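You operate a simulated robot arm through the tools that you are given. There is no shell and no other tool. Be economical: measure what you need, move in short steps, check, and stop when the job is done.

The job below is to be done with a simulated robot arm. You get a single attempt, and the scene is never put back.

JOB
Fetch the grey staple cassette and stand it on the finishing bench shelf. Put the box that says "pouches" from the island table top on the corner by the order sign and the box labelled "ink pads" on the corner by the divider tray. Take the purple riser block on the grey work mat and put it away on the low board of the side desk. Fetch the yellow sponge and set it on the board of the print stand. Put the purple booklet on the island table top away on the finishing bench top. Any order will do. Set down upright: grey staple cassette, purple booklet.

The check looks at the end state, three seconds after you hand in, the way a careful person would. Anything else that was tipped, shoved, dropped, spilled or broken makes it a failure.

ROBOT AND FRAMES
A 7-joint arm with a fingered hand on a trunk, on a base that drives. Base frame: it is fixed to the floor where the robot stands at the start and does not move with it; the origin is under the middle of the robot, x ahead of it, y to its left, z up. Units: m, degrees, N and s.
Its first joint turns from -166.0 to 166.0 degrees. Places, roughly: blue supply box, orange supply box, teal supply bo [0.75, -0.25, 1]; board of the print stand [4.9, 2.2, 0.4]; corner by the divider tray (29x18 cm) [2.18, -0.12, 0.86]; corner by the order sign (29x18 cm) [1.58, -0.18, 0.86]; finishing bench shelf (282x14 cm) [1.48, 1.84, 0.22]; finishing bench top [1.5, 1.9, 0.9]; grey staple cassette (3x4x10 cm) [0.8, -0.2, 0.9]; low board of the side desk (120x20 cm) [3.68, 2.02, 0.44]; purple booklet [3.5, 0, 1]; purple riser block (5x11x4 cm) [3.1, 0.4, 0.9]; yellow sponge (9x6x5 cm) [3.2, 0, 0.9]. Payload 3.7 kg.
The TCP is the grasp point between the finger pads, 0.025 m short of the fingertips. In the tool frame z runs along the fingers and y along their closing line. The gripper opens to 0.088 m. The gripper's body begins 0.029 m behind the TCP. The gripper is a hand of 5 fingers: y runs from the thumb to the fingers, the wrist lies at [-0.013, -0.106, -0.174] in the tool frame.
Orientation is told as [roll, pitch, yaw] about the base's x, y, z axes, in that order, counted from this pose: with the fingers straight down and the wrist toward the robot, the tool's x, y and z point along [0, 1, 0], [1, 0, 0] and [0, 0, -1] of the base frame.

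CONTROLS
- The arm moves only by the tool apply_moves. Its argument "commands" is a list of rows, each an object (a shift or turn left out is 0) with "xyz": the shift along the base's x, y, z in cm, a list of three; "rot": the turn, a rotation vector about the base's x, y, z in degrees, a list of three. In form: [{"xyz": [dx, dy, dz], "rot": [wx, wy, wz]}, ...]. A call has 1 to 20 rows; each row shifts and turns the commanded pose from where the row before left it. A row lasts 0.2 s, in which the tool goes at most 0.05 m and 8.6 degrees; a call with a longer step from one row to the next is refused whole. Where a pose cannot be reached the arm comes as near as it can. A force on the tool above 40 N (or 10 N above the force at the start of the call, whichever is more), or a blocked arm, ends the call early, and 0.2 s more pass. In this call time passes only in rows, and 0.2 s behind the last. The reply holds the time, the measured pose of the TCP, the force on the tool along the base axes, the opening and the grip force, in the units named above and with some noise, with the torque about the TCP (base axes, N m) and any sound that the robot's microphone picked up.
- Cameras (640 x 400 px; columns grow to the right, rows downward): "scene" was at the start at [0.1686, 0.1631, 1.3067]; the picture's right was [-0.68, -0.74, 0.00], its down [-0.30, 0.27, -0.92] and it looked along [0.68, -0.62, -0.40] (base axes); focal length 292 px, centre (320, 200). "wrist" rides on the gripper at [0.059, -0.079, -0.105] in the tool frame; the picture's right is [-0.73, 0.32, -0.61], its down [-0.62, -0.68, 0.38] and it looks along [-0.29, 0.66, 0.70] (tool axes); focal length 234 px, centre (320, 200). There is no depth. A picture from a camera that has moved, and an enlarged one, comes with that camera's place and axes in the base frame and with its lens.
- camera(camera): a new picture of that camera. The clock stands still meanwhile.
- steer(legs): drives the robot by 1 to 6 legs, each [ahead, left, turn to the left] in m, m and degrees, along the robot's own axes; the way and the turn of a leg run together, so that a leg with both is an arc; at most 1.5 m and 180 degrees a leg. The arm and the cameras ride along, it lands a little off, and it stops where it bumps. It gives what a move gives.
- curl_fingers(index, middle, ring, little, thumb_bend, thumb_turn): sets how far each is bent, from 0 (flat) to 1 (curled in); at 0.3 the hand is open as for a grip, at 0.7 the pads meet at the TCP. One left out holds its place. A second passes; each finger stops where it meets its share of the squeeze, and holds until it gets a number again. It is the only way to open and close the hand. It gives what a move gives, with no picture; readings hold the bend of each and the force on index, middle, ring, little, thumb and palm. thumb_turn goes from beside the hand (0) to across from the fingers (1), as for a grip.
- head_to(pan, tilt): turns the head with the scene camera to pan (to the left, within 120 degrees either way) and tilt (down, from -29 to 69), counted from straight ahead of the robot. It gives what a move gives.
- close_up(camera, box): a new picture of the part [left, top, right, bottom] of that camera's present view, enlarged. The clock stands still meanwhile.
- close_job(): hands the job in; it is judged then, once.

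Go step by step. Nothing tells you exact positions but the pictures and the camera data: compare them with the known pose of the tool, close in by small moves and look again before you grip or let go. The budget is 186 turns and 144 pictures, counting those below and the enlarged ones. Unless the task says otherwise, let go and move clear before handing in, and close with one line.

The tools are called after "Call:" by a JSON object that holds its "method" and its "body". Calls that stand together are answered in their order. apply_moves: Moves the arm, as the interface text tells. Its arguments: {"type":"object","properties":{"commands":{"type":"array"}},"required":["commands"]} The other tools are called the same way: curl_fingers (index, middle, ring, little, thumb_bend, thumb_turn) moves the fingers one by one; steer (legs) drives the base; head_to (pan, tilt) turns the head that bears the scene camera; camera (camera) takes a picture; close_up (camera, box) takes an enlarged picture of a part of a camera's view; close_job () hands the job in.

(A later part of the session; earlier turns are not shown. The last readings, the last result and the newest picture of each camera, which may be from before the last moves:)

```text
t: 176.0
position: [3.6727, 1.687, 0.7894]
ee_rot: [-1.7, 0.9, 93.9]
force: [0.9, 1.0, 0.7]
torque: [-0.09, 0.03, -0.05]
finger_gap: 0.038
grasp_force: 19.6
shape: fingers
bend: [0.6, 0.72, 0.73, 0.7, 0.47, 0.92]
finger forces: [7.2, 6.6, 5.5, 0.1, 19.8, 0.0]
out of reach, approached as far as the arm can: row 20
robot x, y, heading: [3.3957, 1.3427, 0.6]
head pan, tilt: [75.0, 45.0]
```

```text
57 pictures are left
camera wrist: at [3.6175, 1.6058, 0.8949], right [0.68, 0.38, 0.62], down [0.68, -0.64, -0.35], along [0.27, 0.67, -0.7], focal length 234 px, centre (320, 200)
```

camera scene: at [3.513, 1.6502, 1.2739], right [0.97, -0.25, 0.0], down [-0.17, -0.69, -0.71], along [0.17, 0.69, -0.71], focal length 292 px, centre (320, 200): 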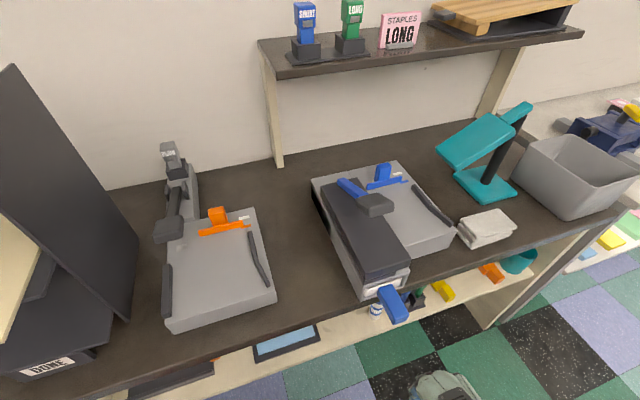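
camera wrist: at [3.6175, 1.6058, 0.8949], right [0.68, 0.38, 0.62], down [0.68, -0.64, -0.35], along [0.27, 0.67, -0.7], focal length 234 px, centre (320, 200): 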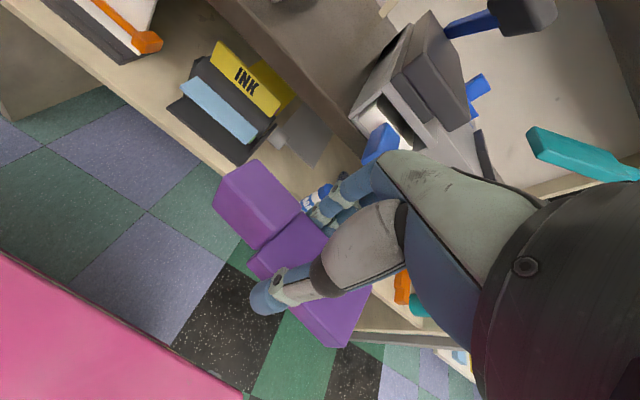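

Too folded this close in. I'll move the robot 0.15 m away from the desk and then extend lower.

Call:
{"method": "steer", "body": {"legs": [[0, -0.16, 0]]}}

Call:
{"method": "apply_moves", "body": {"commands": [{"xyz": [0, 3.5, -2], "rot": [0, 0, -1.5]}, {"xyz": [0, 3.5, -3], "rot": [0, 0, -1.2]}, {"xyz": [0, 3, -4], "rot": [0, 0, -1.2]}, {"xyz": [0, 2.5, -4]}, {"xyz": [0, 2, -4]}, {"xyz": [0, 1, -4]}, {"xyz": [0, 0, -3]}]}}

Call:
{"method": "camera", "body": {"camera": "wrist"}}

Call:
{"method": "head_to", "body": {"pan": 70, "tilt": 40}}

Call:
{"method": "camera", "body": {"camera": "scene"}}

```text
t: 177.4
position: [3.6759, 1.5349, 0.791]
ee_rot: [0.7, 0.3, 90.2]
force: [-0.6, 0.2, -0.6]
torque: [-0.04, 0.01, 0.02]
finger_gap: 0.038
grasp_force: 19.4
shape: fingers
bend: [0.6, 0.72, 0.73, 0.7, 0.47, 0.92]
finger forces: [7.2, 6.7, 5.6, 0.1, 19.9, 0.1]
robot x, y, heading: [3.398, 1.1887, 0.7]
head pan, tilt: [75.0, 45.0]
```

```text
t: 178.7
position: [3.7011, 1.7038, 0.7382]
ee_rot: [8.2, -10.9, 81.3]
force: [-0.8, -0.5, -0.6]
torque: [0.0, 0.0, 0.02]
finger_gap: 0.0381
grasp_force: 19.8
shape: fingers
bend: [0.6, 0.72, 0.73, 0.7, 0.47, 0.92]
finger forces: [7.1, 6.6, 5.6, 0.1, 19.8, 0.0]
robot x, y, heading: [3.3965, 1.1926, 0.5]
head pan, tilt: [75.0, 45.0]
stopped in row 6: the arm was blocked; the commanded pose is now the measured one
```

```text
56 pictures are left
camera wrist: at [3.644, 1.6116, 0.8338], right [0.83, 0.1, 0.55], down [0.47, -0.66, -0.59], along [0.3, 0.75, -0.59], focal length 234 px, centre (320, 200)
```

wrist: 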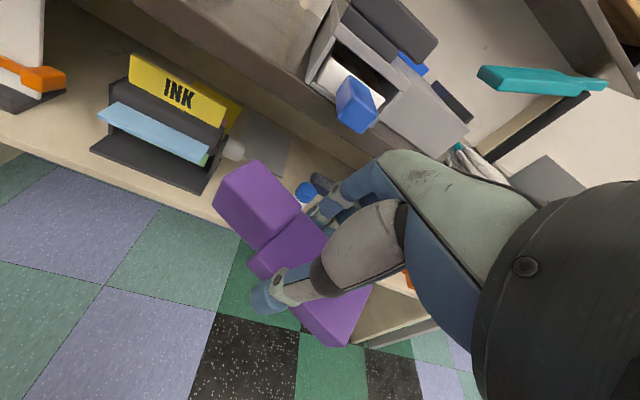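

```text
t: 179.3
position: [3.6993, 1.7025, 0.7365]
ee_rot: [8.4, -11.0, 81.5]
force: [0.2, -0.6, 0.0]
torque: [0.01, -0.03, 0.01]
finger_gap: 0.0379
grasp_force: 19.4
shape: fingers
bend: [0.6, 0.72, 0.73, 0.7, 0.47, 0.92]
finger forces: [7.1, 6.5, 5.6, 0.1, 19.7, 0.1]
robot x, y, heading: [3.3953, 1.1824, 0.7]
head pan, tilt: [70.0, 40.0]
```

```text
55 pictures are left
camera scene: at [3.5219, 1.497, 1.2811], right [0.95, -0.31, 0.0], down [-0.2, -0.61, -0.77], along [0.24, 0.73, -0.64], focal length 292 px, centre (320, 200)
```

scene: 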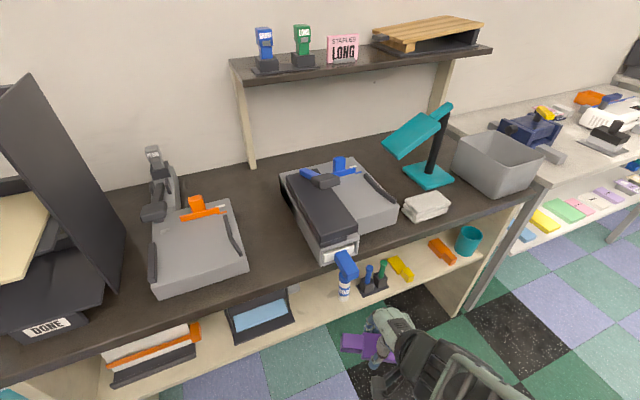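

The arm got blocked with its orientation drifting. Let me look at how the arm lies.

Call:
{"method": "head_to", "body": {"pan": 25, "tilt": 60}}

Call:
{"method": "camera", "body": {"camera": "scene"}}

```text
t: 180.4
position: [3.6989, 1.704, 0.7391]
ee_rot: [8.4, -11.2, 81.5]
force: [0.0, 0.6, -0.4]
torque: [0.05, 0.01, -0.01]
finger_gap: 0.0377
grasp_force: 19.7
shape: fingers
bend: [0.6, 0.72, 0.73, 0.7, 0.47, 0.92]
finger forces: [7.1, 6.6, 5.6, 0.0, 19.9, 0.0]
robot x, y, heading: [3.3982, 1.188, 0.7]
head pan, tilt: [25.0, 60.0]
```

```text
54 pictures are left
camera scene: at [3.5503, 1.4655, 1.2626], right [0.67, -0.75, 0.0], down [-0.6, -0.53, -0.6], along [0.45, 0.4, -0.8], focal length 292 px, centre (320, 200)
```

scene: 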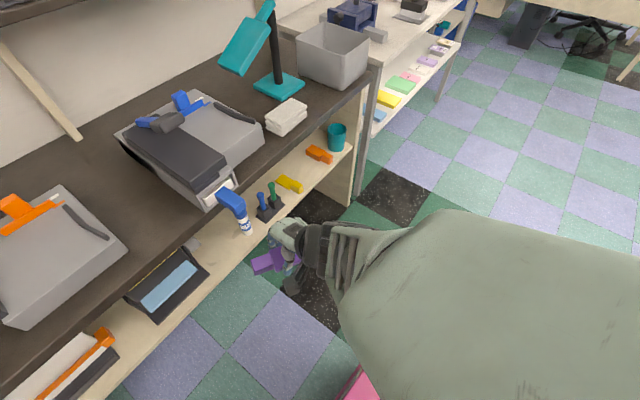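

The long arm folds against the head post when reaching left. Better to swing the arm back to the front and turn the whole robot to face the desk (there is room here).

Call:
{"method": "apply_moves", "body": {"commands": [{"xyz": [0, -2.5, 3.5]}, {"xyz": [0, -2.5, 3.5]}, {"xyz": [0, -2.5, 3.5]}, {"xyz": [0, -2.5, 3.5]}, {"xyz": [0, -2, 4]}, {"xyz": [0, -2, 4]}, {"xyz": [3.5, -2.75, 1], "rot": [0, 0, -5.2]}, {"xyz": [3.5, -2.75, 1], "rot": [0, 0, -5.2]}, {"xyz": [3.5, -2.75, 1], "rot": [0, 0, -5.2]}, {"xyz": [3.5, -2.75, 1], "rot": [0, 0, -5.2]}, {"xyz": [1.75, -3.5, 1], "rot": [0, 0, -5.2]}, {"xyz": [1.75, -3.5, 1], "rot": [0, 0, -5.2]}, {"xyz": [1.75, -3.5, 1], "rot": [0, 0, -5.2]}, {"xyz": [1.75, -3.5, 1], "rot": [0, 0, -5.2]}, {"xyz": [0, -3.57, 1], "rot": [0, 0, -5.2]}, {"xyz": [0, -3.57, 1], "rot": [0, 0, -5.2]}, {"xyz": [0, -3.57, 1], "rot": [0, 0, -5.2]}, {"xyz": [-0.8, -2.8, 0], "rot": [0, 0, -5.2]}, {"xyz": [-0.8, -2.8, 0], "rot": [0, 0, -5.2]}, {"xyz": [-0.8, -2.8, 0], "rot": [0, 0, -5.2]}]}}

```text
t: 184.6
position: [3.8849, 1.1224, 1.0633]
ee_rot: [8.1, -10.6, 8.6]
force: [-0.3, 1.0, 0.5]
torque: [0.04, -0.02, -0.02]
finger_gap: 0.0375
grasp_force: 18.7
shape: fingers
bend: [0.61, 0.72, 0.73, 0.7, 0.47, 0.92]
finger forces: [6.8, 6.4, 5.3, 0.0, 18.9, 0.0]
robot x, y, heading: [3.3946, 1.1885, 0.6]
head pan, tilt: [25.0, 60.0]
```

Call:
{"method": "apply_moves", "body": {"commands": [{"xyz": [0, 0, 3], "rot": [-4, 5.3, -4.3]}, {"xyz": [0, 0, 3], "rot": [-4, 5.3, -4.3]}]}}

Call:
{"method": "steer", "body": {"legs": [[0, 0, 90], [-0.07, -0.22, 0]]}}

Call:
{"method": "head_to", "body": {"pan": -20, "tilt": 45}}

Call:
{"method": "camera", "body": {"camera": "scene"}}

```text
t: 185.2
position: [3.8851, 1.1213, 1.1222]
ee_rot: [0.8, 0.6, 0.7]
force: [-0.2, 0.4, 0.6]
torque: [-0.01, -0.06, -0.01]
finger_gap: 0.0372
grasp_force: 18.8
shape: fingers
bend: [0.61, 0.72, 0.73, 0.7, 0.47, 0.92]
finger forces: [6.8, 6.5, 5.2, 0.1, 18.9, 0.1]
robot x, y, heading: [3.3933, 1.1888, 0.8]
head pan, tilt: [25.0, 60.0]
```

```text
t: 190.8
position: [3.6933, 1.6057, 1.1224]
ee_rot: [0.9, 0.6, 89.8]
force: [0.3, 1.0, -0.7]
torque: [0.01, 0.01, 0.0]
finger_gap: 0.037
grasp_force: 18.1
shape: fingers
bend: [0.71, 0.72, 0.73, 0.7, 0.47, 0.92]
finger forces: [6.6, 6.1, 4.9, 0.0, 18.3, 0.0]
robot x, y, heading: [3.6176, 1.1157, 89.6]
head pan, tilt: [25.0, 60.0]
```

```text
t: 191.9
position: [3.6927, 1.605, 1.1242]
ee_rot: [1.0, 0.7, 89.9]
force: [0.1, 0.4, -0.6]
torque: [0.02, 0.01, 0.0]
finger_gap: 0.0369
grasp_force: 18.8
shape: fingers
bend: [0.71, 0.72, 0.73, 0.7, 0.47, 0.92]
finger forces: [6.5, 6.2, 5.1, 0.0, 18.3, 0.0]
robot x, y, heading: [3.6156, 1.1207, 89.6]
head pan, tilt: [-20.0, 45.0]
```

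```text
53 pictures are left
camera scene: at [3.4209, 1.2977, 1.2738], right [0.94, -0.35, 0.0], down [-0.25, -0.66, -0.71], along [0.25, 0.66, -0.71], focal length 292 px, centre (320, 200)
```

scene: 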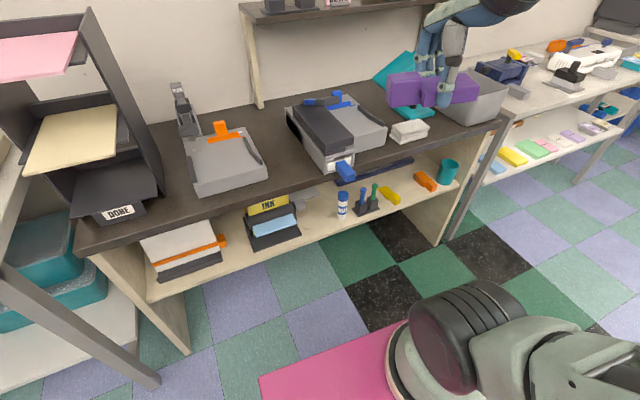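

Now the robot faces the desk. The slot spans x 3.59–3.75 and the board's front edge is y≈1.87, z≈0.44. I'll lower the block in front of the board.

Call:
{"method": "apply_moves", "body": {"commands": [{"xyz": [-0.2, 3, -3.8]}, {"xyz": [-0.2, 3, -3.8]}, {"xyz": [-0.2, 3, -3.8]}, {"xyz": [-0.2, 3, -3.8]}, {"xyz": [-0.2, 1, -4.5]}, {"xyz": [0, 1, -4.5]}, {"xyz": [0, 1, -4.5]}, {"xyz": [0, 1, -4.5]}, {"xyz": [0, 0.5, -4.5]}, {"xyz": [0, 0.5, -4.5]}, {"xyz": [0, 0.5, -4.5]}, {"xyz": [0, 0.5, -4.5]}]}}

Call:
{"method": "camera", "body": {"camera": "wrist"}}

Call:
{"method": "camera", "body": {"camera": "scene"}}

```text
t: 194.7
position: [3.9406, 1.733, 0.6975]
ee_rot: [0.9, 0.6, 54.5]
force: [-0.1, 0.5, -0.7]
torque: [0.01, -0.03, 0.0]
finger_gap: 0.0363
grasp_force: 17.6
shape: fingers
bend: [0.71, 0.72, 0.74, 0.7, 0.47, 0.92]
finger forces: [6.6, 6.2, 4.9, 0.0, 18.0, 0.0]
out of reach, approached as far as the arm can: row 7, 8, 9, 10, 11
robot x, y, heading: [3.6165, 1.1197, 89.7]
head pan, tilt: [-20.0, 45.0]
stopped in row 12: the arm was blocked; the commanded pose is now the measured one
```

```text
52 pictures are left
camera wrist: at [3.8499, 1.7032, 0.8057], right [0.79, -0.16, 0.59], down [0.1, -0.92, -0.39], along [0.6, 0.37, -0.71], focal length 234 px, centre (320, 200)
```

wrist: 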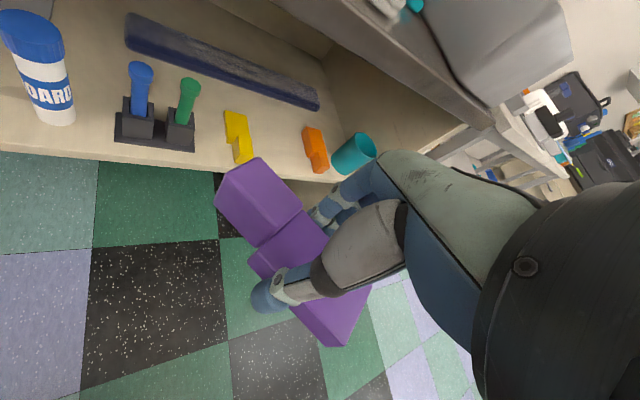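

```text
51 pictures are left
camera scene: at [3.4202, 1.2978, 1.2738], right [0.94, -0.35, 0.0], down [-0.24, -0.66, -0.71], along [0.24, 0.66, -0.71], focal length 292 px, centre (320, 200)
```

scene: 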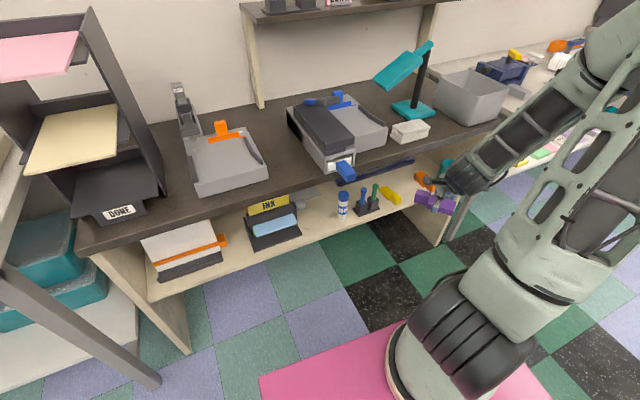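

Too folded again at low height, and the head post is on the robot's left. The best stance is with the desk on the robot's right (heading 180) and a longer reach. Lift the arm back first.

Call:
{"method": "apply_moves", "body": {"commands": [{"xyz": [-1.5, -0.5, 4], "rot": [0, 0, 2.5]}, {"xyz": [-1.5, -0.5, 4], "rot": [0, 0, 2.5]}, {"xyz": [-1.5, -0.5, 4], "rot": [0, 0, 2.5]}, {"xyz": [-1.5, -0.5, 4], "rot": [0, 0, 2.5]}, {"xyz": [-2, -1, 4], "rot": [0, 0, 4]}, {"xyz": [-2, -1, 4], "rot": [0, 0, 4]}, {"xyz": [-2, -1, 4], "rot": [0, 0, 4]}, {"xyz": [-2, -1.5, 4], "rot": [0, 0, 4]}, {"xyz": [-3, -1.5, 3], "rot": [0, 0, 3]}, {"xyz": [-3, -1.5, 3], "rot": [0, 0, 3]}, {"xyz": [-3, -1.5, 2], "rot": [0, 0, 3]}]}}

Call:
{"method": "steer", "body": {"legs": [[0.1, -0.28, 0], [0, 0, 90], [0, 0.1, 0]]}}

```text
t: 197.1
position: [3.7174, 1.6299, 1.102]
ee_rot: [0.9, 0.7, 89.5]
force: [0.4, 0.0, -0.7]
torque: [-0.02, 0.0, 0.05]
finger_gap: 0.0355
grasp_force: 17.1
shape: fingers
bend: [0.71, 0.72, 0.74, 0.7, 0.48, 0.92]
finger forces: [6.5, 5.9, 4.7, 0.0, 17.4, 0.0]
out of reach, approached as far as the arm can: row 1
robot x, y, heading: [3.6147, 1.1186, 89.9]
head pan, tilt: [-20.0, 45.0]
```

```text
t: 203.8
position: [3.3866, 1.2063, 1.1021]
ee_rot: [0.9, 0.6, -178.8]
force: [0.2, -0.2, -0.2]
torque: [0.03, -0.01, 0.03]
finger_gap: 0.035
grasp_force: 16.7
shape: fingers
bend: [0.71, 0.72, 0.74, 0.7, 0.48, 0.92]
finger forces: [6.4, 6.0, 4.7, 0.1, 17.3, 0.1]
robot x, y, heading: [3.9028, 1.1178, -178.5]
head pan, tilt: [-20.0, 45.0]
```

Call:
{"method": "curl_fingers", "body": {"index": 0.8, "middle": 0.8, "ring": 0.8, "thumb_bend": 0.8}}

Call:
{"method": "apply_moves", "body": {"commands": [{"xyz": [0.22, 3.1, 0], "rot": [0, 0, -6.08]}, {"xyz": [0.22, 3.1, 0], "rot": [0, 0, -6.08]}, {"xyz": [0.22, 3.1, 0], "rot": [0, 0, -6.08]}, {"xyz": [0.22, 3.1, 0], "rot": [0, 0, -6.08]}, {"xyz": [0.22, 3.1, 0], "rot": [0, 0, -6.08]}, {"xyz": [2, 3.1, 0], "rot": [0, 0, -6.08]}, {"xyz": [2, 3.1, 0], "rot": [0, 0, -6.08]}, {"xyz": [2, 3.1, 0], "rot": [0, 0, -6.08]}, {"xyz": [2, 3.1, 0], "rot": [0, 0, -6.08]}, {"xyz": [2, 3.1, 0], "rot": [0, 0, -6.08]}, {"xyz": [3.6, 1.94, 0], "rot": [0, 0, -6.08]}, {"xyz": [3.6, 1.94, 0], "rot": [0, 0, -6.08]}, {"xyz": [3.6, 1.94, 0], "rot": [0, 0, -6.08]}, {"xyz": [3.6, 1.94, 0], "rot": [0, 0, -6.08]}, {"xyz": [3.6, 1.94, 0], "rot": [0, 0, -6.08]}]}}

Call:
{"method": "apply_moves", "body": {"commands": [{"xyz": [0, 3, -3]}, {"xyz": [0, 3, -3]}, {"xyz": [0, 3, -3]}, {"xyz": [0, 3, -3]}, {"xyz": [0, 3, -3]}, {"xyz": [0, 0.8, -4]}, {"xyz": [0, 0.5, -4]}, {"xyz": [0, 0, -4]}, {"xyz": [0, 0, -4]}, {"xyz": [0, 0, -4]}]}}

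```text
t: 204.8
position: [3.3876, 1.2052, 1.1027]
ee_rot: [0.9, 0.6, -178.8]
force: [0.3, 0.1, -0.5]
torque: [-0.01, 0.02, 0.02]
finger_gap: 0.037
grasp_force: 21.8
shape: fingers
bend: [0.73, 0.74, 0.76, 0.7, 0.41, 0.92]
finger forces: [6.8, 7.3, 7.6, 0.1, 22.7, 0.0]
robot x, y, heading: [3.8986, 1.1181, -178.3]
head pan, tilt: [-20.0, 45.0]
```

```text
t: 207.9
position: [3.6796, 1.6116, 1.1022]
ee_rot: [0.9, 0.6, 89.9]
force: [0.0, -0.5, 0.4]
torque: [-0.01, 0.02, 0.02]
finger_gap: 0.0373
grasp_force: 22.3
shape: fingers
bend: [0.73, 0.74, 0.77, 0.7, 0.41, 0.92]
finger forces: [6.5, 6.9, 7.9, 0.1, 22.4, 0.0]
robot x, y, heading: [3.9019, 1.1185, -178.6]
head pan, tilt: [-20.0, 45.0]
```

```text
t: 210.2
position: [3.6818, 1.775, 0.7529]
ee_rot: [0.8, 0.5, 89.6]
force: [1.4, 0.1, -0.8]
torque: [0.05, 0.08, 0.01]
finger_gap: 0.0374
grasp_force: 21.0
shape: fingers
bend: [0.73, 0.75, 0.77, 0.7, 0.41, 0.91]
finger forces: [6.5, 6.8, 8.0, 0.1, 22.2, 0.1]
robot x, y, heading: [3.9019, 1.1193, -178.2]
head pan, tilt: [-20.0, 45.0]
```

Works well from this stance. Continue down to just above board height, still in front of it.

Call:
{"method": "apply_moves", "body": {"commands": [{"xyz": [0, 0, -4]}, {"xyz": [0, 0, -4]}, {"xyz": [0, 0.3, -4]}, {"xyz": [0, 0.3, -4]}, {"xyz": [0, 0, -4]}, {"xyz": [0, 0, -4]}]}}

Call:
{"method": "head_to", "body": {"pan": -85, "tilt": 45}}

Call:
{"method": "camera", "body": {"camera": "scene"}}

Call:
{"method": "camera", "body": {"camera": "wrist"}}

```text
t: 211.6
position: [3.6755, 1.7817, 0.5102]
ee_rot: [1.0, 0.6, 90.2]
force: [-0.1, -0.4, -0.3]
torque: [0.02, -0.02, -0.04]
finger_gap: 0.0371
grasp_force: 21.8
shape: fingers
bend: [0.73, 0.75, 0.78, 0.7, 0.41, 0.91]
finger forces: [6.2, 6.7, 8.3, 0.0, 21.8, 0.0]
robot x, y, heading: [3.8978, 1.1199, -178.2]
head pan, tilt: [-20.0, 45.0]
```

```text
t: 212.9
position: [3.6754, 1.7804, 0.5106]
ee_rot: [0.9, 0.5, 90.0]
force: [0.9, -0.2, -0.6]
torque: [0.0, 0.03, 0.02]
finger_gap: 0.0371
grasp_force: 21.5
shape: fingers
bend: [0.73, 0.75, 0.78, 0.7, 0.41, 0.91]
finger forces: [6.3, 6.7, 8.2, 0.0, 21.9, 0.0]
robot x, y, heading: [3.9013, 1.1197, -178.5]
head pan, tilt: [-85.0, 45.0]
```

```text
50 pictures are left
camera scene: at [3.7972, 0.9737, 1.2739], right [0.99, 0.11, 0.0], down [0.08, -0.7, -0.71], along [-0.08, 0.7, -0.71], focal length 292 px, centre (320, 200)
```

scene: 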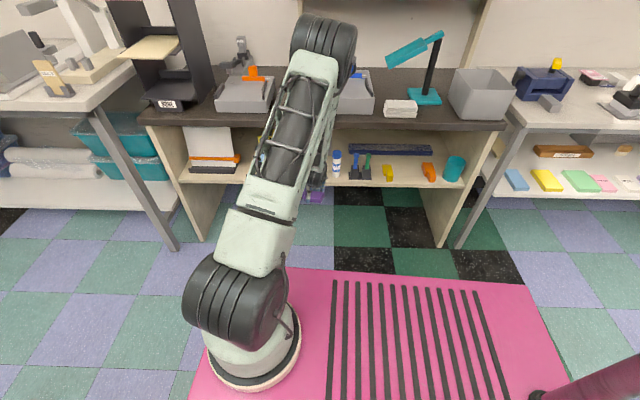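

```text
49 pictures are left
camera wrist: at [3.6183, 1.7036, 0.6176], right [0.74, 0.33, 0.59], down [0.62, -0.69, -0.39], along [0.28, 0.65, -0.71], focal length 234 px, centre (320, 200)
```

wrist: 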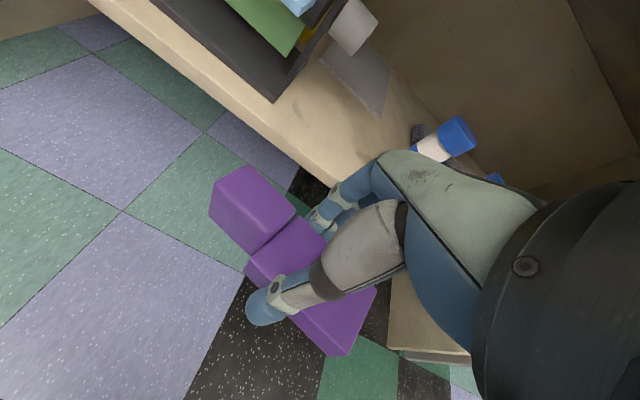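

The block is in front of the slot with about 3 cm spare each side. Lower slightly and slide in over the board.

Call:
{"method": "apply_moves", "body": {"commands": [{"xyz": [0, 0, -1.6]}, {"xyz": [0.2, 3.5, 0]}, {"xyz": [0.2, 3.5, 0]}, {"xyz": [0, 3.5, 0]}, {"xyz": [0, 3.5, 0]}, {"xyz": [0, 3, 0]}]}}

Call:
{"method": "camera", "body": {"camera": "wrist"}}

```text
t: 214.3
position: [3.6854, 1.9361, 0.4945]
ee_rot: [0.9, 1.6, 89.9]
force: [0.4, 0.4, -0.8]
torque: [0.0, 0.0, 0.01]
finger_gap: 0.0371
grasp_force: 21.8
shape: fingers
bend: [0.73, 0.75, 0.78, 0.7, 0.41, 0.91]
finger forces: [6.3, 6.8, 8.2, 0.0, 21.7, 0.1]
robot x, y, heading: [3.9021, 1.1172, -178.5]
head pan, tilt: [-85.0, 45.0]
```

```text
48 pictures are left
camera wrist: at [3.6285, 1.8611, 0.6025], right [0.74, 0.34, 0.59], down [0.62, -0.69, -0.37], along [0.28, 0.64, -0.72], focal length 234 px, centre (320, 200)
```

wrist: 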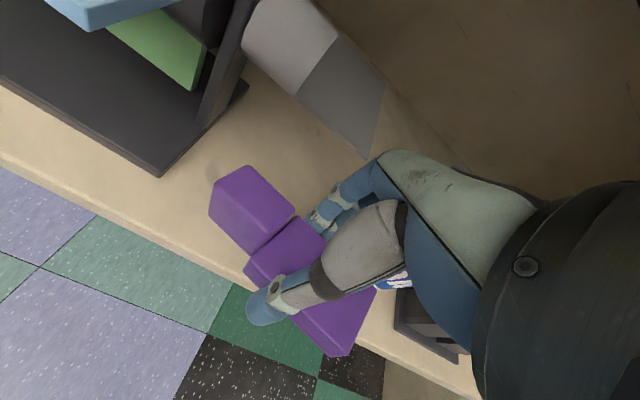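

Call:
{"method": "apply_moves", "body": {"commands": [{"xyz": [0, 0.8, -0.8]}, {"xyz": [0, 0, -0.8]}, {"xyz": [0, 0, -0.6]}, {"xyz": [0, 0, -0.4]}]}}

```text
t: 215.3
position: [3.6832, 1.951, 0.4701]
ee_rot: [1.0, 1.2, 89.9]
force: [0.5, -0.2, 1.7]
torque: [0.03, 0.09, 0.0]
finger_gap: 0.037
grasp_force: 20.8
shape: fingers
bend: [0.73, 0.75, 0.78, 0.7, 0.41, 0.91]
finger forces: [7.5, 6.1, 7.1, 0.0, 21.7, 0.1]
robot x, y, heading: [3.8983, 1.1214, -178.5]
head pan, tilt: [-85.0, 45.0]
```

Call:
{"method": "apply_moves", "body": {"commands": [{"xyz": [0, 0, -0.3]}]}}

Call:
{"method": "curl_fingers", "body": {"index": 0.4, "middle": 0.4, "ring": 0.4, "little": 0.4, "thumb_bend": 0.3}}

Call:
{"method": "curl_fingers", "body": {"index": 0.25, "middle": 0.25, "ring": 0.25, "little": 0.25, "thumb_bend": 0.22}}

Call:
{"method": "camera", "body": {"camera": "wrist"}}

```text
t: 215.7
position: [3.6819, 1.9538, 0.4681]
ee_rot: [1.1, 1.0, 90.0]
force: [0.4, -0.7, 0.2]
torque: [0.02, 0.01, 0.01]
finger_gap: 0.037
grasp_force: 21.3
shape: fingers
bend: [0.73, 0.75, 0.78, 0.7, 0.41, 0.91]
finger forces: [7.3, 6.3, 7.7, 0.1, 21.7, 0.0]
robot x, y, heading: [3.904, 1.1202, -178.6]
head pan, tilt: [-85.0, 45.0]
```

```text
t: 216.7
position: [3.681, 1.9571, 0.4672]
ee_rot: [1.0, 0.8, 90.2]
force: [-0.2, -0.9, 15.4]
torque: [0.6, -0.19, -0.04]
finger_gap: 0.0744
grasp_force: 7.8
shape: fingers
bend: [0.4, 0.38, 0.4, 0.4, 0.3, 0.97]
finger forces: [0.0, 15.1, 0.0, 0.0, 0.3, 0.0]
robot x, y, heading: [3.8972, 1.1204, -178.5]
head pan, tilt: [-85.0, 45.0]
```

```text
t: 217.7
position: [3.6816, 1.9573, 0.4668]
ee_rot: [0.9, 1.0, 90.0]
force: [0.4, 0.0, -0.5]
torque: [0.0, 0.01, -0.02]
finger_gap: 0.0961
grasp_force: 0.1
shape: fingers
bend: [0.25, 0.25, 0.25, 0.25, 0.22, 0.97]
finger forces: [0.0, 0.0, 0.0, 0.0, 0.1, 0.0]
robot x, y, heading: [3.8964, 1.1196, -178.8]
head pan, tilt: [-85.0, 45.0]
```

```text
47 pictures are left
camera wrist: at [3.6251, 1.8795, 0.5744], right [0.74, 0.33, 0.59], down [0.62, -0.69, -0.38], along [0.28, 0.65, -0.71], focal length 234 px, centre (320, 200)
```

wrist: 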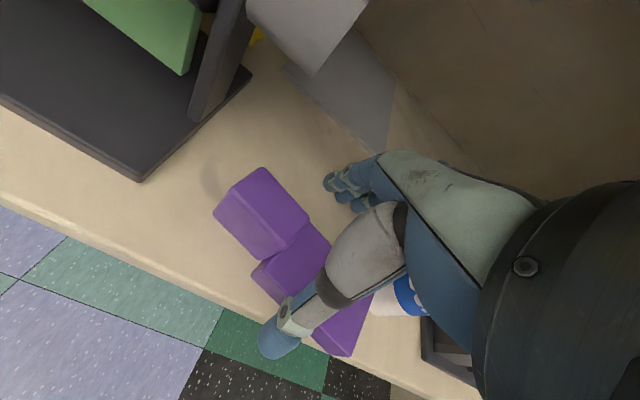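

The riser rests on the board. To clear its 4 cm height, I'll rise about 5 cm while easing back slightly, then withdraw.

Call:
{"method": "apply_moves", "body": {"commands": [{"xyz": [0, -0.3, 1.2]}, {"xyz": [0, -0.3, 1.2]}, {"xyz": [0, -0.5, 1.2]}, {"xyz": [0, -0.5, 1.2]}, {"xyz": [0, -0.4, 0.6]}]}}

Call:
{"method": "camera", "body": {"camera": "wrist"}}

```text
t: 218.9
position: [3.6794, 1.9307, 0.5082]
ee_rot: [1.1, 2.0, 90.1]
force: [0.4, 0.8, -1.0]
torque: [0.02, -0.04, -0.02]
finger_gap: 0.096
grasp_force: 0.1
shape: fingers
bend: [0.25, 0.25, 0.25, 0.25, 0.22, 0.97]
finger forces: [0.1, 0.1, 0.0, 0.0, 0.0, 0.0]
robot x, y, heading: [3.898, 1.1206, -178.2]
head pan, tilt: [-85.0, 45.0]
```

```text
46 pictures are left
camera wrist: at [3.6231, 1.8545, 0.6175], right [0.74, 0.34, 0.58], down [0.62, -0.69, -0.37], along [0.28, 0.63, -0.72], focal length 234 px, centre (320, 200)
```

wrist: 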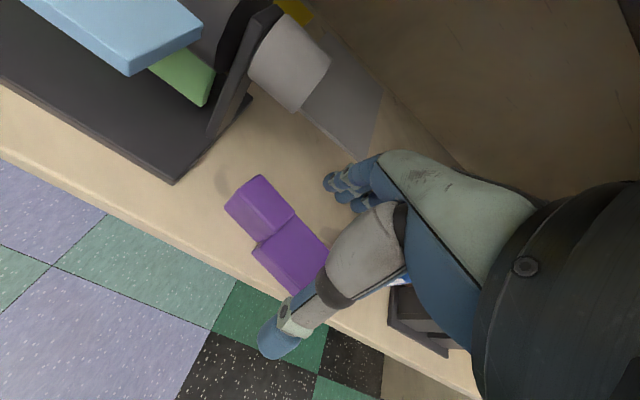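

Call:
{"method": "apply_moves", "body": {"commands": [{"xyz": [0, -0.4, 1]}, {"xyz": [0, -0.6, 0.8]}]}}

```text
t: 219.5
position: [3.6801, 1.9201, 0.5248]
ee_rot: [1.0, 2.0, 89.9]
force: [0.1, 0.4, -0.3]
torque: [0.03, 0.01, 0.03]
finger_gap: 0.0959
grasp_force: 0.1
shape: fingers
bend: [0.25, 0.25, 0.25, 0.25, 0.22, 0.97]
finger forces: [0.0, 0.0, 0.1, 0.1, 0.1, 0.0]
robot x, y, heading: [3.8965, 1.1186, -178.6]
head pan, tilt: [-85.0, 45.0]
```

Call:
{"method": "apply_moves", "body": {"commands": [{"xyz": [0, -2, 0.4]}, {"xyz": [0, -3, 0.3]}, {"xyz": [0, -3, 0]}, {"xyz": [0, -3, 0]}, {"xyz": [0, -3, 0]}]}}

Call:
{"method": "camera", "body": {"camera": "wrist"}}

```text
t: 220.7
position: [3.6809, 1.7875, 0.5461]
ee_rot: [0.9, 0.6, 89.9]
force: [-0.7, -0.6, 0.8]
torque: [0.0, 0.0, -0.03]
finger_gap: 0.0966
grasp_force: 0.1
shape: fingers
bend: [0.25, 0.25, 0.25, 0.25, 0.22, 0.97]
finger forces: [0.0, 0.0, 0.0, 0.0, 0.0, 0.0]
robot x, y, heading: [3.901, 1.1197, -178.8]
head pan, tilt: [-85.0, 45.0]
```

```text
45 pictures are left
camera wrist: at [3.6234, 1.7097, 0.6538], right [0.74, 0.33, 0.59], down [0.62, -0.69, -0.39], along [0.28, 0.65, -0.71], focal length 234 px, centre (320, 200)
```

wrist: 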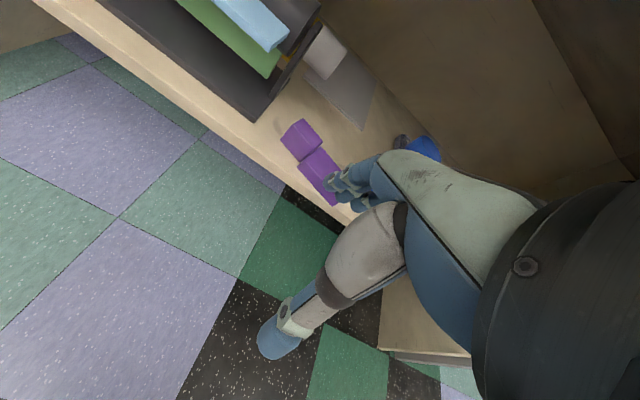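

Riser done, clearly on the board. Next the sponge: raise the arm and swing it to the front, then turn the robot back to heading 0.

Call:
{"method": "apply_moves", "body": {"commands": [{"xyz": [0, -0.5, 4.5]}, {"xyz": [0, -0.5, 4.5]}, {"xyz": [0, -0.5, 4.5]}, {"xyz": [0, -0.5, 4.5]}, {"xyz": [0, -3, 3.5]}, {"xyz": [0, -3, 3.5]}, {"xyz": [0, -3, 3.5]}, {"xyz": [0, -3, 3.5]}, {"xyz": [0, -3, 3.5]}, {"xyz": [0, 0, 4.5]}, {"xyz": [0, 0, 4.5]}, {"xyz": [0, 0, 4.5]}, {"xyz": [0, 0, 4.5]}]}}

Call:
{"method": "apply_moves", "body": {"commands": [{"xyz": [-3.6, -1.94, 0], "rot": [0, 0, 6.08]}, {"xyz": [-3.6, -1.94, 0], "rot": [0, 0, 6.08]}, {"xyz": [-3.6, -1.94, 0], "rot": [0, 0, 6.08]}, {"xyz": [-3.6, -1.94, 0], "rot": [0, 0, 6.08]}, {"xyz": [-3.6, -1.94, 0], "rot": [0, 0, 6.08]}, {"xyz": [-2, -3.1, 0], "rot": [0, 0, 6.08]}, {"xyz": [-2, -3.1, 0], "rot": [0, 0, 6.08]}, {"xyz": [-2, -3.1, 0], "rot": [0, 0, 6.08]}, {"xyz": [-2, -3.1, 0], "rot": [0, 0, 6.08]}, {"xyz": [-2, -3.1, 0], "rot": [0, 0, 6.08]}, {"xyz": [-0.22, -3.1, 0], "rot": [0, 0, 6.08]}, {"xyz": [-0.22, -3.1, 0], "rot": [0, 0, 6.08]}, {"xyz": [-0.22, -3.1, 0], "rot": [0, 0, 6.08]}, {"xyz": [-0.22, -3.1, 0], "rot": [0, 0, 6.08]}, {"xyz": [-0.22, -3.1, 0], "rot": [0, 0, 6.08]}]}}

Call:
{"method": "steer", "body": {"legs": [[0, -0.1, 0], [0, 0, 179.5], [-0.92, 0, 0], [0, -0.4, 0]]}}

```text
t: 223.5
position: [3.6835, 1.621, 1.084]
ee_rot: [0.9, 0.7, 89.9]
force: [-0.4, 0.7, -0.2]
torque: [0.02, 0.0, -0.01]
finger_gap: 0.0961
grasp_force: 0.1
shape: fingers
bend: [0.25, 0.25, 0.25, 0.25, 0.22, 0.98]
finger forces: [0.1, 0.0, 0.0, 0.1, 0.1, 0.0]
robot x, y, heading: [3.8973, 1.1181, -178.5]
head pan, tilt: [-85.0, 45.0]
```

```text
t: 226.7
position: [3.3916, 1.2093, 1.0818]
ee_rot: [0.9, 0.6, -178.8]
force: [-0.4, -0.6, -0.2]
torque: [0.0, 0.01, -0.01]
finger_gap: 0.0963
grasp_force: 0.0
shape: fingers
bend: [0.25, 0.25, 0.25, 0.25, 0.22, 0.98]
finger forces: [0.0, 0.0, 0.1, 0.1, 0.0, 0.1]
robot x, y, heading: [3.9026, 1.1191, -178.4]
head pan, tilt: [-85.0, 45.0]
```

```text
t: 241.6
position: [3.4957, 0.7166, 1.0814]
ee_rot: [0.9, 0.6, 0.0]
force: [0.0, -0.9, -0.7]
torque: [0.01, 0.01, -0.04]
finger_gap: 0.0962
grasp_force: 0.0
shape: fingers
bend: [0.25, 0.25, 0.25, 0.25, 0.22, 0.98]
finger forces: [0.1, 0.1, 0.0, 0.0, 0.0, 0.0]
robot x, y, heading: [2.9892, 0.8179, 0.2]
head pan, tilt: [-85.0, 45.0]
```

Raise and swing the arm clockwise over the island toward the sponge.

Call:
{"method": "apply_moves", "body": {"commands": [{"xyz": [0, 0, 4.2]}, {"xyz": [0, 0, 4.2]}, {"xyz": [0, 0, 4.2]}, {"xyz": [0, 0, 3.5]}, {"xyz": [-0.28, -2.9, 0], "rot": [0, 0, -5.1]}, {"xyz": [-0.28, -2.9, 0], "rot": [0, 0, -5.1]}, {"xyz": [-0.28, -2.9, 0], "rot": [0, 0, -5.1]}, {"xyz": [-0.28, -2.9, 0], "rot": [0, 0, -5.1]}, {"xyz": [-0.28, -2.9, 0], "rot": [0, 0, -5.1]}, {"xyz": [-1.92, -2.76, 0], "rot": [0, 0, -5.1]}, {"xyz": [-1.92, -2.76, 0], "rot": [0, 0, -5.1]}, {"xyz": [-1.92, -2.76, 0], "rot": [0, 0, -5.1]}, {"xyz": [-1.92, -2.76, 0], "rot": [0, 0, -5.1]}, {"xyz": [-1.92, -2.76, 0], "rot": [0, 0, -5.1]}, {"xyz": [-3.5, -2.1, 0], "rot": [0, 0, -5.1]}, {"xyz": [-3.5, -2.1, 0], "rot": [0, 0, -5.1]}, {"xyz": [-3.5, -2.1, 0], "rot": [0, 0, -5.1]}, {"xyz": [-3.5, -2.1, 0], "rot": [0, 0, -3.2]}]}}

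Call:
{"method": "apply_moves", "body": {"commands": [{"xyz": [0, -4.5, 0]}, {"xyz": [0, -4.5, -1]}, {"xyz": [0, -4.5, -2]}, {"xyz": [0, -4.5, -2]}, {"xyz": [0, -4, -2]}]}}

Call:
{"method": "camera", "body": {"camera": "wrist"}}

```text
t: 245.4
position: [3.2464, 0.3491, 1.2404]
ee_rot: [0.9, 0.6, -69.6]
force: [0.4, 0.0, -0.1]
torque: [-0.01, 0.01, -0.02]
finger_gap: 0.0961
grasp_force: 0.1
shape: fingers
bend: [0.25, 0.25, 0.25, 0.25, 0.22, 0.98]
finger forces: [0.0, 0.0, 0.1, 0.0, 0.1, 0.1]
robot x, y, heading: [2.9903, 0.8173, 0.1]
head pan, tilt: [-85.0, 45.0]
```

```text
t: 246.6
position: [3.2471, 0.1279, 1.1725]
ee_rot: [0.9, 0.7, -69.6]
force: [-0.4, 0.6, -0.4]
torque: [0.0, 0.0, -0.01]
finger_gap: 0.0962
grasp_force: 0.1
shape: fingers
bend: [0.25, 0.25, 0.25, 0.25, 0.22, 0.98]
finger forces: [0.0, 0.1, 0.0, 0.0, 0.0, 0.0]
robot x, y, heading: [2.9881, 0.817, 0.2]
head pan, tilt: [-85.0, 45.0]
```

```text
44 pictures are left
camera wrist: at [3.2735, 0.2206, 1.2795], right [-0.57, -0.56, 0.59], down [-0.82, 0.43, -0.39], along [-0.04, -0.71, -0.71], focal length 234 px, centre (320, 200)
```

wrist: 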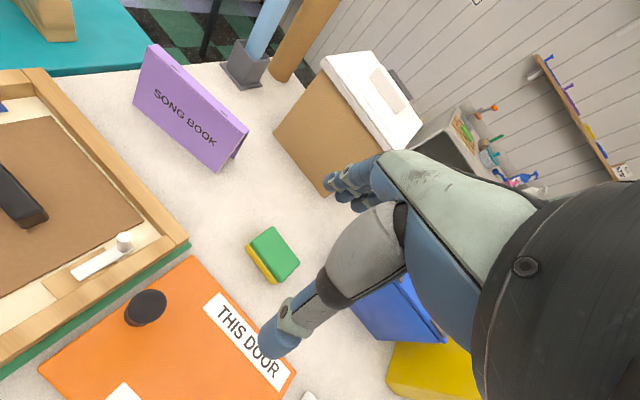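

The sponge lies nearly square: about x 3.18–3.27, y -0.015–0.035. Align yaw and move above it.

Call:
{"method": "apply_moves", "body": {"commands": [{"xyz": [-0.8, -3.9, -2], "rot": [0, 0, -5.7]}, {"xyz": [-0.8, -3.9, -2], "rot": [0, 0, -5.7]}, {"xyz": [-0.7, -3.9, -2], "rot": [0, 0, -5.6]}, {"xyz": [0, 0, -4]}, {"xyz": [0, 0, -4]}, {"xyz": [0, 0, -4]}]}}

Call:
{"method": "camera", "body": {"camera": "wrist"}}

```text
t: 248.0
position: [3.2222, 0.0103, 0.9919]
ee_rot: [1.0, 0.6, -86.6]
force: [0.1, 0.8, 0.4]
torque: [0.01, 0.0, 0.02]
finger_gap: 0.0962
grasp_force: 0.1
shape: fingers
bend: [0.25, 0.25, 0.25, 0.25, 0.22, 0.98]
finger forces: [0.1, 0.0, 0.0, 0.0, 0.0, 0.0]
robot x, y, heading: [2.991, 0.8202, 0.3]
head pan, tilt: [-85.0, 45.0]
```

```text
43 pictures are left
camera wrist: at [3.275, 0.0912, 1.0999], right [-0.71, -0.37, 0.59], down [-0.66, 0.65, -0.39], along [-0.24, -0.66, -0.71], focal length 234 px, centre (320, 200)
```

wrist: 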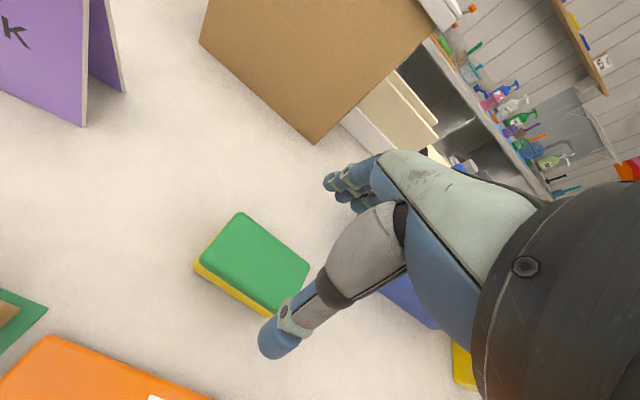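

Call:
{"method": "apply_moves", "body": {"commands": [{"xyz": [0.6, 0.1, -3.5], "rot": [0, 0, -2.5]}, {"xyz": [0, 0, -3.5]}, {"xyz": [0, 0, -2.4]}]}}

Call:
{"method": "curl_fingers", "body": {"index": 0.6, "middle": 0.6, "ring": 0.6, "little": 0.6, "thumb_bend": 0.6}}

Call:
{"method": "camera", "body": {"camera": "wrist"}}

```text
t: 248.8
position: [3.2284, 0.0109, 0.8991]
ee_rot: [0.8, 0.6, -89.1]
force: [-0.7, 0.0, -0.3]
torque: [0.02, 0.0, 0.02]
finger_gap: 0.0963
grasp_force: 0.0
shape: fingers
bend: [0.25, 0.25, 0.25, 0.25, 0.22, 0.98]
finger forces: [0.0, 0.0, 0.1, 0.1, 0.0, 0.0]
robot x, y, heading: [2.987, 0.8197, 0.0]
head pan, tilt: [-85.0, 45.0]
```

```text
t: 249.8
position: [3.228, 0.0101, 0.8994]
ee_rot: [0.9, 0.6, -89.1]
force: [1.6, -0.1, 2.1]
torque: [-0.08, 0.02, 0.03]
finger_gap: 0.0504
grasp_force: 21.3
shape: fingers
bend: [0.5, 0.54, 0.54, 0.56, 0.48, 0.94]
finger forces: [8.7, 4.7, 3.7, 4.0, 21.0, 0.0]
robot x, y, heading: [2.9858, 0.8201, 0.3]
head pan, tilt: [-85.0, 45.0]
```

```text
42 pictures are left
camera wrist: at [3.2842, 0.0897, 1.0071], right [-0.73, -0.34, 0.59], down [-0.63, 0.68, -0.39], along [-0.27, -0.65, -0.71], focal length 234 px, centre (320, 200)
```

wrist: 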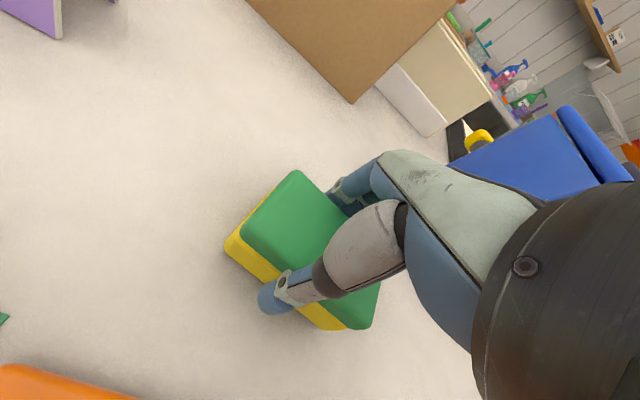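

Firm grip on the sponge. Lift, retract, swing to the front.

Call:
{"method": "apply_moves", "body": {"commands": [{"xyz": [0, 0, 2]}, {"xyz": [0, 0, 4]}, {"xyz": [0, 0, 4.5]}, {"xyz": [0, 0, 4.5]}, {"xyz": [0, 0, 4.5]}, {"xyz": [0, 2, 4]}, {"xyz": [0, 4, 2]}, {"xyz": [0, 4, 2]}, {"xyz": [0, 4, 2]}, {"xyz": [0, 4, 2]}, {"xyz": [0, 4, 2]}, {"xyz": [0, 4, 1]}, {"xyz": [0, 4, 0]}, {"xyz": [0, 2, 0]}]}}

Call:
{"method": "apply_moves", "body": {"commands": [{"xyz": [3.5, 2.1, 0], "rot": [0, 0, 6.35]}, {"xyz": [3.5, 2.1, 0], "rot": [0, 0, 6.35]}, {"xyz": [3.5, 2.1, 0], "rot": [0, 0, 6.35]}, {"xyz": [3.5, 2.1, 0], "rot": [0, 0, 6.35]}, {"xyz": [1.92, 2.76, 0], "rot": [0, 0, 6.35]}, {"xyz": [1.92, 2.76, 0], "rot": [0, 0, 6.35]}, {"xyz": [1.92, 2.76, 0], "rot": [0, 0, 6.35]}, {"xyz": [1.92, 2.76, 0], "rot": [0, 0, 6.35]}, {"xyz": [1.92, 2.76, 0], "rot": [0, 0, 6.35]}, {"xyz": [0.28, 2.9, 0], "rot": [0, 0, 6.35]}, {"xyz": [0.28, 2.9, 0], "rot": [0, 0, 6.35]}, {"xyz": [0.28, 2.9, 0], "rot": [0, 0, 6.35]}, {"xyz": [0.28, 2.9, 0], "rot": [0, 0, 6.35]}, {"xyz": [0.28, 2.9, 0], "rot": [0, 0, 6.35]}]}}

Call:
{"method": "steer", "body": {"legs": [[0, 0.38, 0], [1.2, 0, 0]]}}

Call:
{"method": "head_to", "body": {"pan": 45, "tilt": 40}}

Call:
{"method": "camera", "body": {"camera": "scene"}}

```text
t: 252.8
position: [3.2271, 0.3304, 1.2439]
ee_rot: [0.9, 0.7, -89.0]
force: [0.3, -0.2, -1.8]
torque: [0.02, 0.02, 0.0]
finger_gap: 0.0504
grasp_force: 20.6
shape: fingers
bend: [0.5, 0.54, 0.54, 0.56, 0.48, 0.94]
finger forces: [8.9, 4.6, 3.6, 3.7, 20.5, 0.1]
robot x, y, heading: [2.9911, 0.8182, 0.2]
head pan, tilt: [-85.0, 45.0]
```

```text
t: 255.8
position: [3.4786, 0.6997, 1.2474]
ee_rot: [0.8, 0.5, -0.1]
force: [-0.1, 0.5, -0.2]
torque: [-0.04, 0.04, 0.0]
finger_gap: 0.0501
grasp_force: 19.9
shape: fingers
bend: [0.5, 0.54, 0.55, 0.56, 0.48, 0.94]
finger forces: [8.7, 4.4, 3.4, 3.4, 19.8, 0.1]
robot x, y, heading: [2.989, 0.8157, 0.2]
head pan, tilt: [-85.0, 45.0]
```

```text
t: 264.0
position: [4.6932, 1.1726, 1.2472]
ee_rot: [0.9, 0.6, 3.9]
force: [-0.1, 0.2, -0.1]
torque: [-0.03, -0.01, 0.01]
finger_gap: 0.05
grasp_force: 20.0
shape: fingers
bend: [0.5, 0.54, 0.55, 0.57, 0.48, 0.94]
finger forces: [8.7, 4.4, 3.4, 3.5, 19.9, 0.0]
robot x, y, heading: [4.197, 1.2584, 4.5]
head pan, tilt: [-85.0, 45.0]
```

```text
t: 266.1
position: [4.6938, 1.1721, 1.2464]
ee_rot: [0.9, 0.7, 3.8]
force: [0.0, 0.7, 0.7]
torque: [0.01, 0.02, 0.05]
finger_gap: 0.0499
grasp_force: 20.3
shape: fingers
bend: [0.5, 0.54, 0.55, 0.57, 0.48, 0.94]
finger forces: [8.7, 4.4, 3.4, 3.5, 20.0, 0.0]
robot x, y, heading: [4.1999, 1.2535, 4.3]
head pan, tilt: [45.0, 40.0]
```

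```text
41 pictures are left
camera scene: at [4.3368, 1.5518, 1.2811], right [0.76, -0.65, 0.0], down [-0.42, -0.49, -0.77], along [0.5, 0.58, -0.64], focal length 292 px, centre (320, 200)
```

scene: 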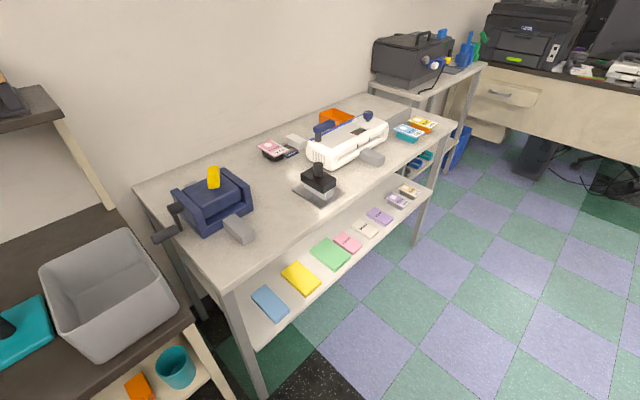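

Call:
{"method": "close_up", "body": {"camera": "scene", "box": [220, 160, 450, 340]}}

```text
2.22 times, centred on (335, 250) of scene
camera zoom: at [4.3368, 1.5518, 1.2811], right [0.76, -0.65, 0.0], down [-0.42, -0.49, -0.77], along [0.5, 0.58, -0.64], focal length 648 px, centre (287, 89)
```

zoom: 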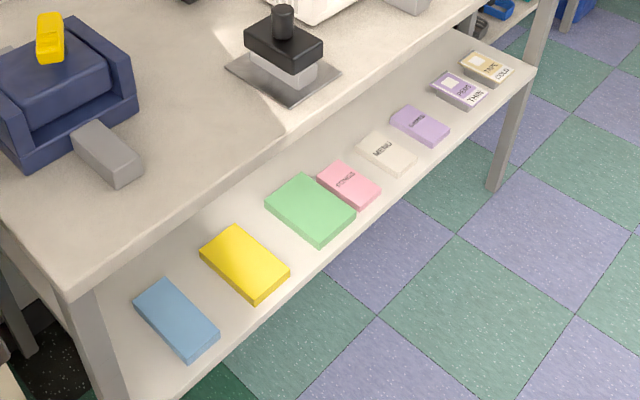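

The print-stand board has flat cards along its front; the space behind them (y≈2.15–2.25) should be usable. I'll take the stance with the stand on the robot's right again.

Call:
{"method": "steer", "body": {"legs": [[0.78, -0.05, 0], [0, 0, 175.5]]}}

```text
t: 277.5
position: [4.4901, 1.3774, 1.247]
ee_rot: [0.9, 0.6, -179.9]
force: [0.0, 0.0, 0.4]
torque: [0.01, 0.0, 0.04]
finger_gap: 0.0489
grasp_force: 17.8
shape: fingers
bend: [0.5, 0.54, 0.55, 0.57, 0.49, 0.94]
finger forces: [7.9, 4.0, 3.0, 3.0, 18.1, 0.0]
robot x, y, heading: [4.9771, 1.2613, -179.6]
head pan, tilt: [45.0, 40.0]
```

Call:
{"method": "steer", "body": {"legs": [[0, 0.08, 0]]}}

Call:
{"method": "apply_moves", "body": {"commands": [{"xyz": [0.2, 2.8, -1], "rot": [0, 0, -6]}, {"xyz": [0.2, 2.8, -1], "rot": [0, 0, -6]}, {"xyz": [0.2, 2.8, -1], "rot": [0, 0, -6]}, {"xyz": [0.2, 2.8, -1], "rot": [0, 0, -6]}, {"xyz": [0.2, 2.8, -1], "rot": [0, 0, -6]}, {"xyz": [1.8, 3.1, -1], "rot": [0, 0, -6]}, {"xyz": [1.8, 3.1, -1], "rot": [0, 0, -6]}, {"xyz": [1.8, 3.1, -1], "rot": [0, 0, -6]}, {"xyz": [1.8, 3.1, -1], "rot": [0, 0, -6]}, {"xyz": [1.8, 3.1, -1], "rot": [0, 0, -6]}, {"xyz": [3.5, 2, -1], "rot": [0, 0, -6]}, {"xyz": [3.5, 2, -1], "rot": [0, 0, -6]}, {"xyz": [3.5, 2, -1], "rot": [0, 0, -6]}, {"xyz": [3.5, 2, -1], "rot": [0, 0, -6]}, {"xyz": [3.5, 2, -1], "rot": [0, 0, -6]}]}}

Call:
{"method": "apply_moves", "body": {"commands": [{"xyz": [0, 3, -3]}, {"xyz": [0, 3, -3]}, {"xyz": [0, 3, -3]}, {"xyz": [0, 3, -3]}, {"xyz": [0, 3, -3]}, {"xyz": [0, 0, -4.3]}, {"xyz": [0, 0, -4.3]}, {"xyz": [0, 0, -4.3]}, {"xyz": [0, 0, -4.3]}, {"xyz": [0, 0, -4.3]}, {"xyz": [0, 0, -4.3]}, {"xyz": [0, 0, -4.3]}]}}

Call:
{"method": "camera", "body": {"camera": "wrist"}}

```text
t: 278.6
position: [4.4908, 1.2966, 1.2477]
ee_rot: [0.9, 0.5, -179.9]
force: [0.6, -0.7, 0.4]
torque: [-0.01, 0.0, 0.02]
finger_gap: 0.0492
grasp_force: 17.8
shape: fingers
bend: [0.5, 0.54, 0.55, 0.57, 0.49, 0.94]
finger forces: [7.9, 4.2, 3.2, 3.1, 18.0, 0.1]
robot x, y, heading: [4.9797, 1.184, -179.5]
head pan, tilt: [45.0, 40.0]
```

```text
t: 281.8
position: [4.7659, 1.6925, 1.0969]
ee_rot: [1.0, 0.6, 90.0]
force: [-0.6, -0.6, -0.7]
torque: [0.0, 0.04, -0.02]
finger_gap: 0.0489
grasp_force: 17.9
shape: fingers
bend: [0.51, 0.55, 0.55, 0.57, 0.49, 0.94]
finger forces: [7.6, 3.9, 3.1, 2.8, 17.3, 0.1]
robot x, y, heading: [4.9789, 1.1811, -179.9]
head pan, tilt: [45.0, 40.0]
```

```text
t: 284.4
position: [4.7656, 1.8393, 0.6442]
ee_rot: [1.0, 0.5, 90.1]
force: [0.1, 0.5, 0.1]
torque: [0.0, 0.03, -0.03]
finger_gap: 0.0485
grasp_force: 16.7
shape: fingers
bend: [0.51, 0.55, 0.55, 0.57, 0.49, 0.94]
finger forces: [7.7, 3.8, 2.8, 2.5, 16.7, 0.0]
robot x, y, heading: [4.979, 1.1803, -179.4]
head pan, tilt: [45.0, 40.0]
```

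```text
39 pictures are left
camera wrist: at [4.7091, 1.7615, 0.7533], right [0.73, 0.33, 0.59], down [0.62, -0.68, -0.39], along [0.28, 0.65, -0.71], focal length 234 px, centre (320, 200)
```

wrist: 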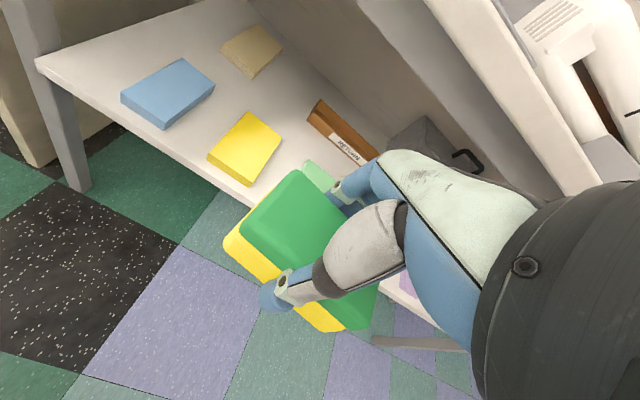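

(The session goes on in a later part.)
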